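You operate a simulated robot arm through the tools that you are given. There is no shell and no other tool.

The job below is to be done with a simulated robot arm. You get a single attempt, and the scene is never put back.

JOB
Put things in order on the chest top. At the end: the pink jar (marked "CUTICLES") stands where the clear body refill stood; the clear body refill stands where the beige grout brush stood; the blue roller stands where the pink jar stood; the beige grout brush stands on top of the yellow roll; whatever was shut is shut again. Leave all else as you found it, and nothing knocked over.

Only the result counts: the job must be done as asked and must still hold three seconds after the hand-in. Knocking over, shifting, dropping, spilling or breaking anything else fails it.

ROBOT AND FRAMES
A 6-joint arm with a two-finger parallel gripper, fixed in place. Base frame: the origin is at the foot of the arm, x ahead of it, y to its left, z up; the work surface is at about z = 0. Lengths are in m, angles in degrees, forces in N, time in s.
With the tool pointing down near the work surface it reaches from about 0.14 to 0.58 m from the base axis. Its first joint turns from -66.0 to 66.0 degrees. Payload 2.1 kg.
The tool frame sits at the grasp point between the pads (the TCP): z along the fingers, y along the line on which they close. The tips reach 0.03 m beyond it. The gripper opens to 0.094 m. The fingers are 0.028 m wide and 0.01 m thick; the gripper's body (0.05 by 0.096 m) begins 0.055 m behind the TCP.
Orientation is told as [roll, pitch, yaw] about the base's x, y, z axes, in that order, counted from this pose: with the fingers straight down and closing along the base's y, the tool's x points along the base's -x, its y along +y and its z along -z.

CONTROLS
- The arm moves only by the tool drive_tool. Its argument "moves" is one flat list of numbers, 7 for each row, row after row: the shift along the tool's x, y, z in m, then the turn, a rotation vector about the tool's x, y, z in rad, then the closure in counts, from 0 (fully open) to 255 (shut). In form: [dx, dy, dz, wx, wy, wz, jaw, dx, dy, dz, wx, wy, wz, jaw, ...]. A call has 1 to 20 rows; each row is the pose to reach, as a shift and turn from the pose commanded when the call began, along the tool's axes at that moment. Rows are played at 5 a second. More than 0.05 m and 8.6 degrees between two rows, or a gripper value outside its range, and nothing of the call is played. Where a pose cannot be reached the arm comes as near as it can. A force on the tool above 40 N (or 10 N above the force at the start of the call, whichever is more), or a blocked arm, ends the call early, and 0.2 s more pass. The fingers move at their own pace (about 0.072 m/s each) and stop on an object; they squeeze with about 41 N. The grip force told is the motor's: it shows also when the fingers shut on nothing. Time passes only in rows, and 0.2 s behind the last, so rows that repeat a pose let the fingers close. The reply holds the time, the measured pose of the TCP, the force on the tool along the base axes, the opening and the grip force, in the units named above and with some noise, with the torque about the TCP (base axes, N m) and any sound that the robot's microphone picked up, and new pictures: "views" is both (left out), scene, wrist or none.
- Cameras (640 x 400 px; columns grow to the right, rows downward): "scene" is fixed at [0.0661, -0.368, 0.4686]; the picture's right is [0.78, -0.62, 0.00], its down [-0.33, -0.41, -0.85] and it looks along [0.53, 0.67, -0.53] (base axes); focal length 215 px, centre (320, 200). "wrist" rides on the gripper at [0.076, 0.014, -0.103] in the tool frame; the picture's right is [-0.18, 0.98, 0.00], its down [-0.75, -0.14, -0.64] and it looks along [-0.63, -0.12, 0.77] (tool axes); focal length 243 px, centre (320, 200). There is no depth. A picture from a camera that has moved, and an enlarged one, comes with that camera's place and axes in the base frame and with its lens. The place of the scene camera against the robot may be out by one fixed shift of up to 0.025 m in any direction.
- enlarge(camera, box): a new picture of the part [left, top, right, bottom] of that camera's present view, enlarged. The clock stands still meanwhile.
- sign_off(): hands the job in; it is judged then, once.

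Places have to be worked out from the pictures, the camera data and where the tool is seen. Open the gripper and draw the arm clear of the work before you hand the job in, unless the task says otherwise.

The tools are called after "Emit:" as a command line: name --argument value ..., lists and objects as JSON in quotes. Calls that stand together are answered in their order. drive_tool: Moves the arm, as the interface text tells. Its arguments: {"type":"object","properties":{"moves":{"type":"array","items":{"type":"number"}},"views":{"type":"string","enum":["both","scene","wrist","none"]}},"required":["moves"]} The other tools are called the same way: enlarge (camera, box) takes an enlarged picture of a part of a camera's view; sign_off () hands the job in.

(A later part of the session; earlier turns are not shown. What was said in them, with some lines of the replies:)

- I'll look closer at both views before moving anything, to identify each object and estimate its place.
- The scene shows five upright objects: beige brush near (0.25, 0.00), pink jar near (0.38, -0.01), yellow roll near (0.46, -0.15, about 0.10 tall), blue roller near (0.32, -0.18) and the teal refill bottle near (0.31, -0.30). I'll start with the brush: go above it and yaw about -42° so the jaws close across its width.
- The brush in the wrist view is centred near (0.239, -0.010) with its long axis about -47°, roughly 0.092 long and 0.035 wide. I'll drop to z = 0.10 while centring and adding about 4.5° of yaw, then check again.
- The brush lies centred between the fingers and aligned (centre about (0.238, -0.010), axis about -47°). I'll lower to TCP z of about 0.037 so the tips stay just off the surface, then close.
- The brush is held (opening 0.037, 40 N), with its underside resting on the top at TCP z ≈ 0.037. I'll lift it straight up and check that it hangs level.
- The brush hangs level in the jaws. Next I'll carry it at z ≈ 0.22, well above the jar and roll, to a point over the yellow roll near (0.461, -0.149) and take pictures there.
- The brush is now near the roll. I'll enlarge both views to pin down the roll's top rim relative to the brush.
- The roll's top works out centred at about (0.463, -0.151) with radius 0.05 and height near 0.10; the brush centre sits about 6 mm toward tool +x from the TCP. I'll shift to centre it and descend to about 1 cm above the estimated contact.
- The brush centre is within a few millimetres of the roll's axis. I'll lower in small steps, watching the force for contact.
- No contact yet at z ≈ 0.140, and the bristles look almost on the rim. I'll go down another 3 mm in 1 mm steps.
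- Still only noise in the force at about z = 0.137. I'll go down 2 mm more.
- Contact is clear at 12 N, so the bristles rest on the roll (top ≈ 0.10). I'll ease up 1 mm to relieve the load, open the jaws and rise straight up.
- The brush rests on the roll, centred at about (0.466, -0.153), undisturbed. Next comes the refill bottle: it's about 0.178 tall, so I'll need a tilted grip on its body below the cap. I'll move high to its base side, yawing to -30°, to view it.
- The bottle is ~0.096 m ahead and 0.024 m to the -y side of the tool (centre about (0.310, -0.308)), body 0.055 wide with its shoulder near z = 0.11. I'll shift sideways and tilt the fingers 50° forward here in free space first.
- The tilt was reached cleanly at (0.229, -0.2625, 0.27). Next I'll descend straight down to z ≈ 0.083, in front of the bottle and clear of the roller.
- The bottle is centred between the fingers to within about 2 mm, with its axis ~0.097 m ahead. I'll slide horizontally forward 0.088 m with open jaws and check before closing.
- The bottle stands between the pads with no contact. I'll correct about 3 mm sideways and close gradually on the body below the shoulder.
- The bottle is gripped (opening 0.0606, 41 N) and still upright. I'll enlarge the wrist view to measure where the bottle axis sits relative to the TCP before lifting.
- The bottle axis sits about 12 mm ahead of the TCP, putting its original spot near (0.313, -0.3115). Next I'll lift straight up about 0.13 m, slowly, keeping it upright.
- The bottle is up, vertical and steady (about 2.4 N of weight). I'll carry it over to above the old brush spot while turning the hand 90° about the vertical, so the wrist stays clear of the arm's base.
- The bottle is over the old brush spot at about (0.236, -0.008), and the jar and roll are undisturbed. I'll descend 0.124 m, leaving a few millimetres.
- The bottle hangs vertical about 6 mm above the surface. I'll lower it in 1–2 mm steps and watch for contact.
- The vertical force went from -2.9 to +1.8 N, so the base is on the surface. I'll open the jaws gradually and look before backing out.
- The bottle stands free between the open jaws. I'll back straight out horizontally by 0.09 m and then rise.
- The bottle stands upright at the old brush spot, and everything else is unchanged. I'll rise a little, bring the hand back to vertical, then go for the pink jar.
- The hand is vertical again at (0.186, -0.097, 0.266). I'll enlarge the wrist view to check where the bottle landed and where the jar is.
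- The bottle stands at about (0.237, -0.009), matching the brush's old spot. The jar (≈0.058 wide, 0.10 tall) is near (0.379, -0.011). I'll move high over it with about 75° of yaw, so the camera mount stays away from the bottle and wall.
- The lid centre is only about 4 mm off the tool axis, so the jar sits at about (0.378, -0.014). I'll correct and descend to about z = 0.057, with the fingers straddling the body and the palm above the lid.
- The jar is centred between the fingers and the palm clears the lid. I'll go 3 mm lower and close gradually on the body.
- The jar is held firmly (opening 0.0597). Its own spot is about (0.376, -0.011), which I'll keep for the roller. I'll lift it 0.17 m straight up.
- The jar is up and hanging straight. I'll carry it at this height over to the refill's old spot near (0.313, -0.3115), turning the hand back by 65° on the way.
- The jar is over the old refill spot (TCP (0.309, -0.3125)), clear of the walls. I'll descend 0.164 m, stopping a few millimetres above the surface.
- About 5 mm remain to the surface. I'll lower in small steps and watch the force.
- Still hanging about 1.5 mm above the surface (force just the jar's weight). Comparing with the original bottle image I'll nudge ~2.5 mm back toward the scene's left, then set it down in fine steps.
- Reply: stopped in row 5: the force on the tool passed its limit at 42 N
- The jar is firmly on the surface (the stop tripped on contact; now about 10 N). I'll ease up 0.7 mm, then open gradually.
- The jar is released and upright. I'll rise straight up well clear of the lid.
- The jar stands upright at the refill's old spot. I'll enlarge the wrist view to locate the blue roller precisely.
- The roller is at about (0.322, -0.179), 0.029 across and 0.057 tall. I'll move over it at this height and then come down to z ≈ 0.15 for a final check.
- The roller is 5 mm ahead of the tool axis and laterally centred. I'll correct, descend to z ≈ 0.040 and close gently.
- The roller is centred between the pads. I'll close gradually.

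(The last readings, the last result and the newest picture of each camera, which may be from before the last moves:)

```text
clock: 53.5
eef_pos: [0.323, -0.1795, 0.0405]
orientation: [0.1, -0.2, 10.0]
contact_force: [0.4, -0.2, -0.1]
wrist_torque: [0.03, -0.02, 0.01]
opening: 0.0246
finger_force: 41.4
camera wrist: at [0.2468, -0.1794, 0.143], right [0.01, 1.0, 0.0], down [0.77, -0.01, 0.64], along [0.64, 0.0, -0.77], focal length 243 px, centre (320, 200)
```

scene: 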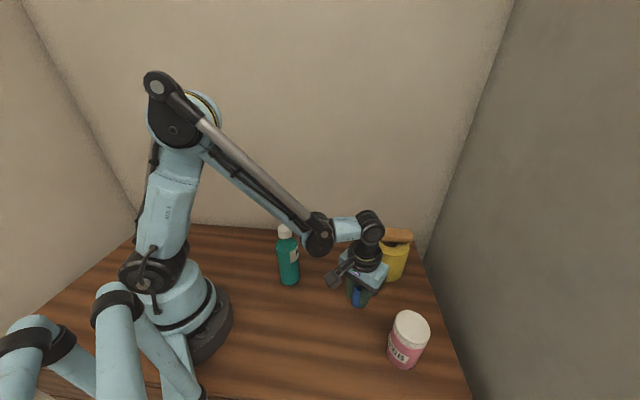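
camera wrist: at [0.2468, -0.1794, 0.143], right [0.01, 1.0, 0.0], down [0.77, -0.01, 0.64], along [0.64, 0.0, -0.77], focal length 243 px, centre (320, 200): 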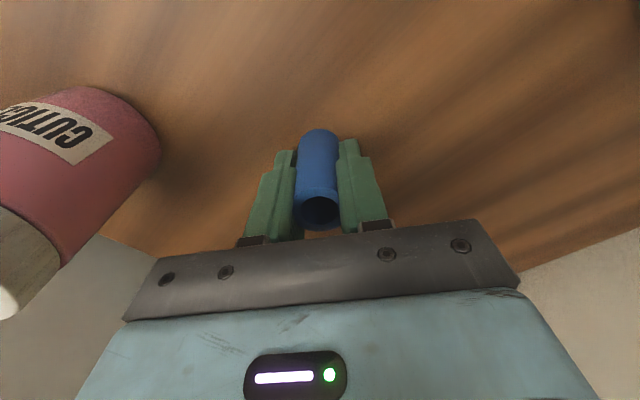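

The roller is held (opening 0.0246). I'll lift it straight up 0.17 m and check.

Emit:
drive_tool --moves '[0, 0, -0.015, 0, 0, 0, 255, 0, 0, -0.05, 0, 0, 0, 255, 0, 0, -0.095, 0, 0, 0, 255, 0, 0, -0.14, 0, 0, 0, 255, 0, 0, -0.17, 0, 0, 0, 255, 0, 0, -0.17, 0, 0, 0, 255]' --views "both"

Emit:
enlarge --camera "scene" --box '[320, 130, 440, 260]'

```text
clock: 54.9
eef_pos: [0.3269, -0.1782, 0.2148]
orientation: [0.2, -0.1, 10.1]
contact_force: [-0.3, -0.9, -0.3]
wrist_torque: [-0.02, 0.03, -0.01]
opening: 0.0231
finger_force: 41.1
camera wrist: at [0.2492, -0.1779, 0.3163], right [0.01, 1.0, 0.0], down [0.77, -0.01, 0.64], along [0.64, 0.0, -0.77], focal length 243 px, centre (320, 200)
```

scene: 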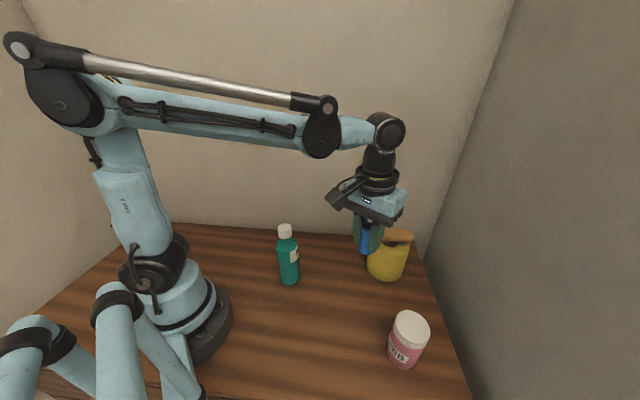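
wrist: 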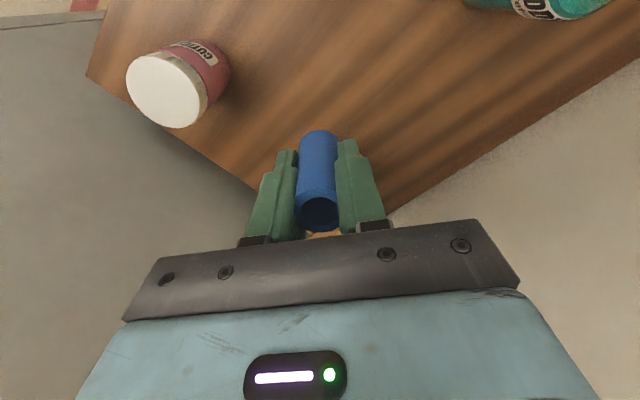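

```text
3.08 times, centred on (380, 195) of scene
camera zoom: at [0.0661, -0.368, 0.4686], right [0.78, -0.62, 0.0], down [-0.33, -0.41, -0.85], along [0.53, 0.67, -0.53], focal length 662 px, centre (135, 215)
```

zoom: 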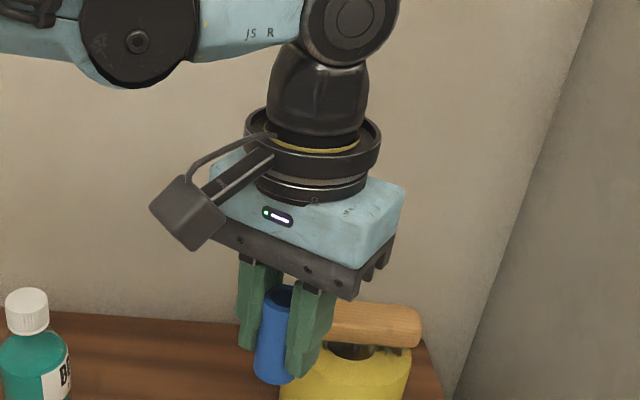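

The roller hangs upright in the jaws (slightly soft). I'll carry it to above the jar's old spot near (0.3755, -0.0115), turning back to 75° of yaw so the camera mount clears the bottle.

Emit:
drive_tool --moves '[-0.00985, 0.01946, 0, 0, 0, -0.1418, 255, -0.0197, 0.0389, 0, 0, 0, -0.2835, 255, -0.02955, 0.0584, 0, 0, 0, -0.4253, 255, -0.0394, 0.0779, 0, 0, 0, -0.567, 255, -0.04925, 0.0973, 0, 0, 0, -0.7088, 255, -0.0591, 0.1168, 0, 0, 0, -0.8505, 255, -0.06895, 0.1362, 0, 0, 0, -0.9923, 255, -0.0788, 0.1557, 0, 0, 0, -1.134, 255, -0.0788, 0.1557, 0, 0, 0, -1.134, 255]' --views "both"

```text
clock: 56.9
eef_pos: [0.3783, -0.0119, 0.212]
orientation: [0.0, -0.1, 75.1]
contact_force: [0.4, 0.9, -0.5]
wrist_torque: [0.03, 0.0, 0.0]
opening: 0.0229
finger_force: 41.3
camera wrist: at [0.3451, -0.0827, 0.3138], right [-0.9, 0.43, 0.0], down [0.33, 0.69, 0.64], along [0.28, 0.58, -0.77], focal length 243 px, centre (320, 200)
```

scene: 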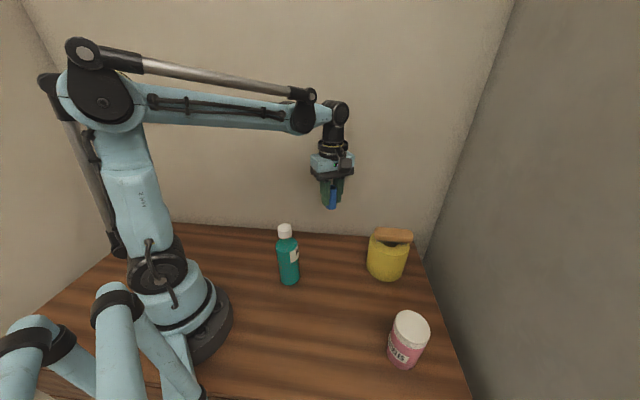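
wrist: 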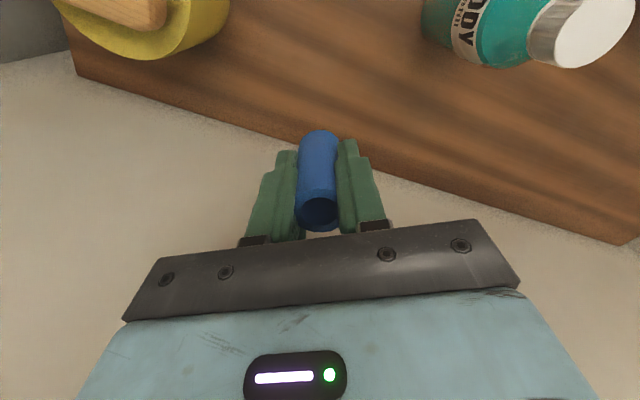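

The roller is over the jar's old spot (TCP (0.377, -0.012)). I'll descend 0.164 m, leaving several millimetres.

Emit:
drive_tool --moves '[0, 0, 0.04, 0, 0, 0, 255, 0, 0, 0.085, 0, 0, 0, 255, 0, 0, 0.125, 0, 0, 0, 255, 0, 0, 0.15, 0, 0, 0, 255, 0, 0, 0.164, 0, 0, 0, 255, 0, 0, 0.164, 0, 0, 0, 255]' --views "both"

Emit:
enlarge --camera "scene" --box '[270, 190, 390, 290]'

```text
clock: 58.3
eef_pos: [0.3753, -0.0133, 0.0482]
orientation: [0.0, 0.0, 75.0]
contact_force: [0.1, -0.4, 0.5]
wrist_torque: [0.0, -0.01, 0.01]
opening: 0.0229
finger_force: 41.1
camera wrist: at [0.3439, -0.0831, 0.15], right [-0.9, 0.43, 0.0], down [0.33, 0.69, 0.64], along [0.28, 0.58, -0.77], focal length 243 px, centre (320, 200)
```

scene: 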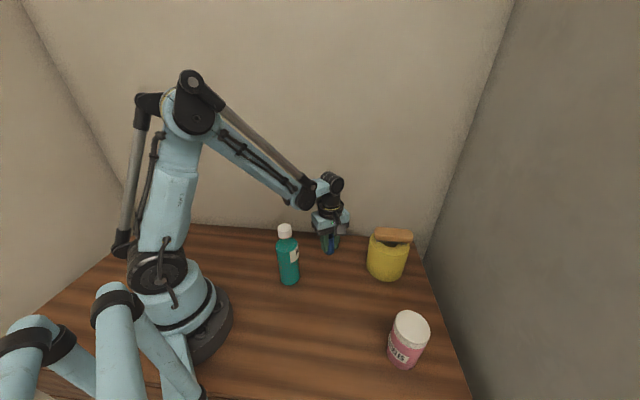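
wrist: 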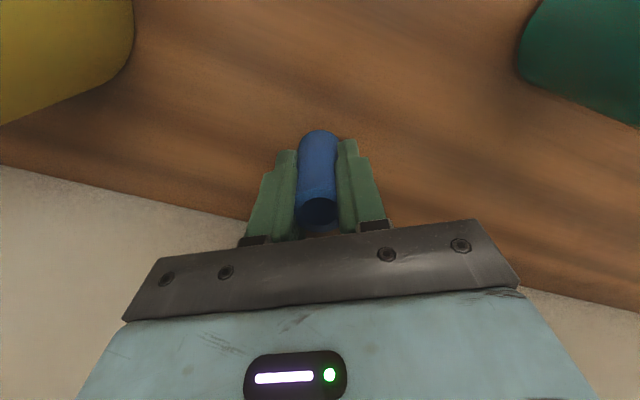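

```text
4.00 times, centred on (330, 240) of scene
camera zoom: at [0.0661, -0.368, 0.4686], right [0.78, -0.62, 0.0], down [-0.33, -0.41, -0.85], along [0.53, 0.67, -0.53], focal length 860 px, centre (280, 40)
```

zoom: 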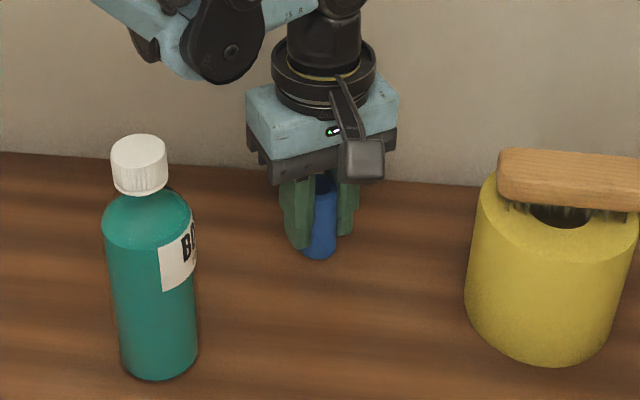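

In the scene view the roller's base lines up with where the jar's base was, to within a few mm. I'll nudge 2 mm away from the camera and lower 4.5 mm.

Emit:
drive_tool --moves '[-0.0019, -0.0007, 0.0015, 0, 0, 0, 255, -0.0019, -0.0007, 0.003, 0, 0, 0, 255, -0.0019, -0.0007, 0.0045, 0, 0, 0, 255, -0.0019, -0.0007, 0.0045, 0, 0, 0, 255]' --views "none"

```text
clock: 59.3
eef_pos: [0.3788, -0.0088, 0.0432]
orientation: [0.0, -0.2, 75.0]
contact_force: [0.9, -0.5, 0.8]
wrist_torque: [0.04, 0.03, -0.01]
opening: 0.0229
finger_force: 41.7
```

No contact yet at z ≈ 0.042. I'll continue in half-millimetre steps.

Emit:
drive_tool --moves '[0, 0, 0.0005, 0, 0, 0, 255, 0, 0, 0.001, 0, 0, 0, 255, 0, 0, 0.001, 0, 0, 0, 255]' --views "none"

```text
clock: 60.1
eef_pos: [0.3774, -0.0095, 0.0428]
orientation: [0.1, -0.1, 75.0]
contact_force: [-0.3, 0.3, -0.2]
wrist_torque: [0.0, 0.01, 0.03]
opening: 0.0229
finger_force: 41.3
```

Emit:
drive_tool --moves '[0, 0, 0.0005, 0, 0, 0, 255, 0, 0, 0.001, 0, 0, 0, 255, 0, 0, 0.001, 0, 0, 0, 255]' --views "none"

Emit:
enlarge --camera "scene" --box '[300, 215, 360, 270]'

```text
clock: 60.9
eef_pos: [0.3787, -0.01, 0.0416]
orientation: [0.0, -0.1, 75.1]
contact_force: [0.2, -0.3, -0.4]
wrist_torque: [0.02, -0.02, 0.0]
opening: 0.0228
finger_force: 41.2
```

```text
7.27 times, centred on (330, 242) of scene
camera zoom: at [0.0661, -0.368, 0.4686], right [0.78, -0.62, 0.0], down [-0.33, -0.41, -0.85], along [0.53, 0.67, -0.53], focal length 1564 px, centre (247, -109)
```

zoom: 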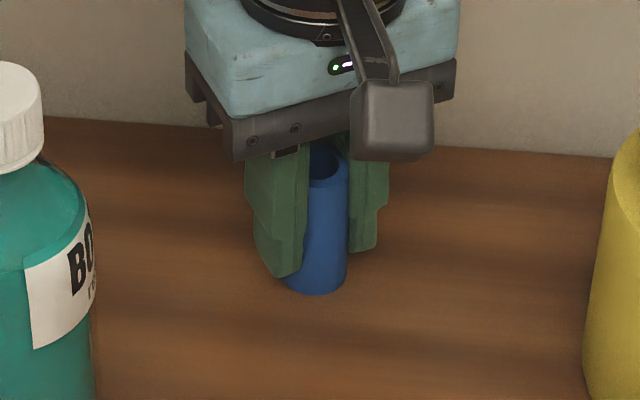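

Still no contact force after 0.1705 m of descent. I'll try another 1 mm in half-millimetre steps.

Emit:
drive_tool --moves '[0, 0, 0.0005, 0, 0, 0, 255, 0, 0, 0.001, 0, 0, 0, 255, 0, 0, 0.001, 0, 0, 0, 255]' --views "none"

```text
clock: 61.7
eef_pos: [0.3787, -0.0093, 0.0415]
orientation: [0.0, -0.1, 75.1]
contact_force: [-2.2, 0.6, 37.8]
wrist_torque: [-0.02, 0.03, 0.03]
opening: 0.023
finger_force: 40.7
```

That made firm contact (38 N). I'll ease up 0.8 mm to unload it, then read the force before opening.

Emit:
drive_tool --moves '[0, 0, -0.0004, 0, 0, 0, 255, 0, 0, -0.0008, 0, 0, 0, 255, 0, 0, -0.0008, 0, 0, 0, 255]' --views "none"

```text
clock: 62.5
eef_pos: [0.3773, -0.0113, 0.0409]
orientation: [-0.1, -0.1, 75.0]
contact_force: [-0.2, 0.1, -0.4]
wrist_torque: [0.0, 0.0, 0.02]
opening: 0.0227
finger_force: 41.1
```

The load is off, and the roller's base is within a fraction of a millimetre of the surface. I'll open the jaws gradually and look.

Emit:
drive_tool --moves '[0, 0, 0, 0, 0, 0, 195, 0, 0, 0, 0, 0, 0, 188, 0, 0, 0, 0, 0, 0, 180, 0, 0, 0, 0, 0, 0, 172, 0, 0, 0, 0, 0, 0, 160, 0, 0, 0, 0, 0, 0, 130, 0, 0, 0, 0, 0, 0, 80, 0, 0, 0, 0, 0, 0, 60, 0, 0, 0, 0, 0, 0, 60]' --views "both"

Emit:
enlarge --camera "scene" --box '[290, 205, 370, 275]'

```text
clock: 64.5
eef_pos: [0.3773, -0.0105, 0.0403]
orientation: [0.1, -0.1, 74.9]
contact_force: [0.8, 0.8, 0.4]
wrist_torque: [-0.01, 0.01, -0.03]
opening: 0.0717
finger_force: 0.1
camera wrist: at [0.3453, -0.0806, 0.1431], right [-0.9, 0.43, 0.0], down [0.33, 0.69, 0.64], along [0.28, 0.58, -0.77], focal length 243 px, centre (320, 200)
```

scene: 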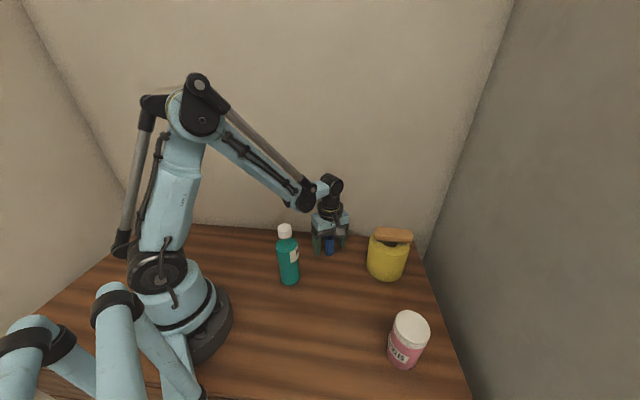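
wrist: 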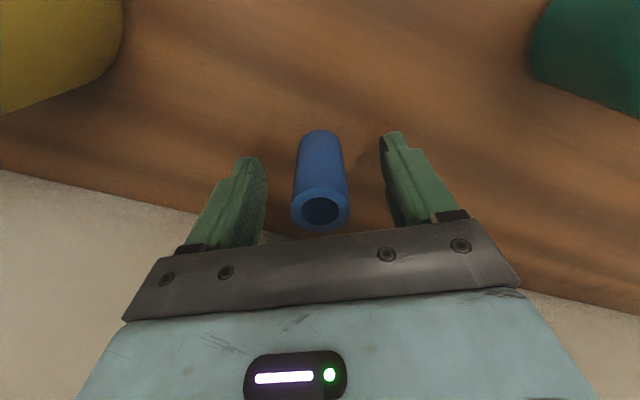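

```text
5.71 times, centred on (330, 240) of scene
camera zoom: at [0.0661, -0.368, 0.4686], right [0.78, -0.62, 0.0], down [-0.33, -0.41, -0.85], along [0.53, 0.67, -0.53], focal length 1228 px, centre (263, -29)
```

zoom: 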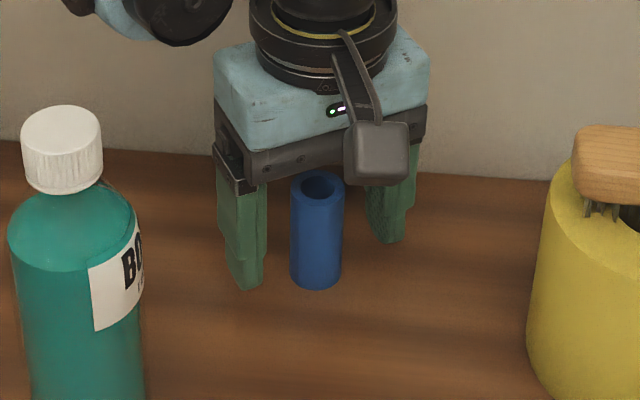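

The roller stands free and upright on the jar's old spot. I'll rise straight up well clear of everything and take a full look.

Emit:
drive_tool --moves '[0, 0, -0.015, 0, 0, 0, 60, 0, 0, -0.05, 0, 0, 0, 40, 0, 0, -0.095, 0, 0, 0, 0, 0, 0, -0.14, 0, 0, 0, 0, 0, 0, -0.185, 0, 0, 0, 0, 0, 0, -0.23, 0, 0, 0, 0, 0, 0, -0.27, 0, 0, 0, 0, 0, 0, -0.29, 0, 0, 0, 0, 0, 0, -0.29, 0, 0, 0, 0]' --views "both"

Emit:
enlarge --camera "scene" --box '[250, 200, 450, 380]'

```text
clock: 66.5
eef_pos: [0.3774, -0.0116, 0.3348]
orientation: [0.0, -0.1, 75.0]
contact_force: [-0.3, -0.8, -0.2]
wrist_torque: [-0.02, -0.01, 0.02]
opening: 0.0941
finger_force: 0.0
camera wrist: at [0.3446, -0.0817, 0.4366], right [-0.9, 0.43, 0.0], down [0.33, 0.69, 0.64], along [0.28, 0.58, -0.77], focal length 243 px, centre (320, 200)
```

scene: 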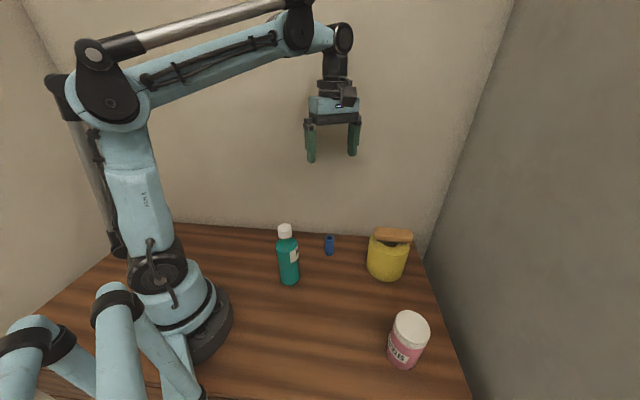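
wrist: 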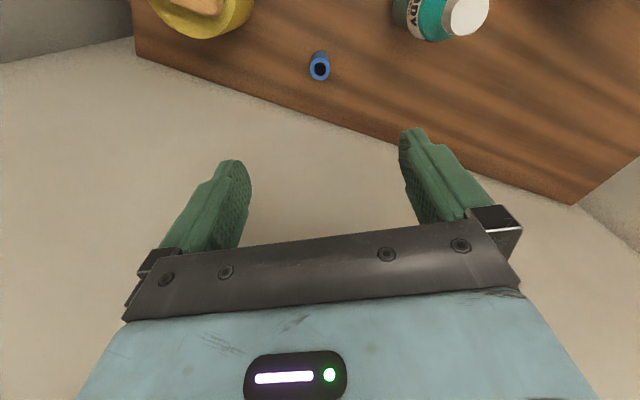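

```text
2.22 times, centred on (350, 290) of scene
camera zoom: at [0.0661, -0.368, 0.4686], right [0.78, -0.62, 0.0], down [-0.33, -0.41, -0.85], along [0.53, 0.67, -0.53], focal length 478 px, centre (253, 0)
```

zoom: 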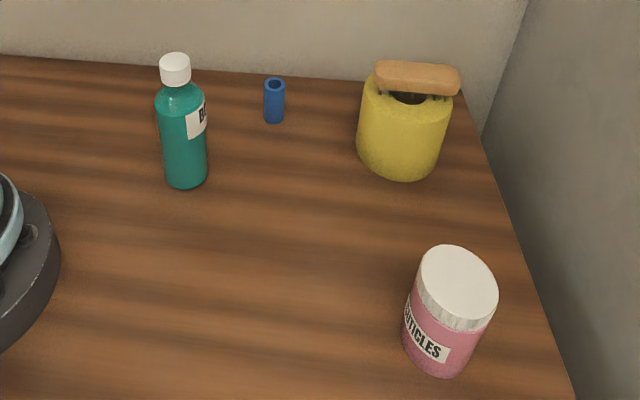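

All four placements match the requested layout. The refill is at the old brush spot, the roller at the old jar spot, the jar at the old refill spot, and the brush is on the yellow roll. Both caps are on, nothing has fallen, and the open gripper is well clear, so I'm handing in.

Emit:
sign_off

```text
The job is handed in.
```

I moved all four things to their new places and handed the job in. Nothing was knocked over.

| Thing | Where it stands now | How close, by the pictures |
|---|---|---|
| Pink jar ("CUTICLES") | where the clear body refill stood | within about 3–7 mm |
| Clear body refill | where the beige grout brush stood | within about 5 mm |
| Blue roller | where the pink jar stood | within about 4 mm |
| Beige grout brush | on top of the yellow roll, bristles down | centred to within a few mm |

- **Lids:** I gripped the jar and the refill by their bodies, so both stayed shut and their caps are still on.
- **Facing:** the jar and the refill now face a different way than before, because I turned them on the way over.
- **Hard touches:** the jar and the roller met the surface harder than I meant, at about 42 N and 38 N. I eased off before letting go, and both stand upright with no damage visible.
- **Arm:** the gripper is open and well above the work.
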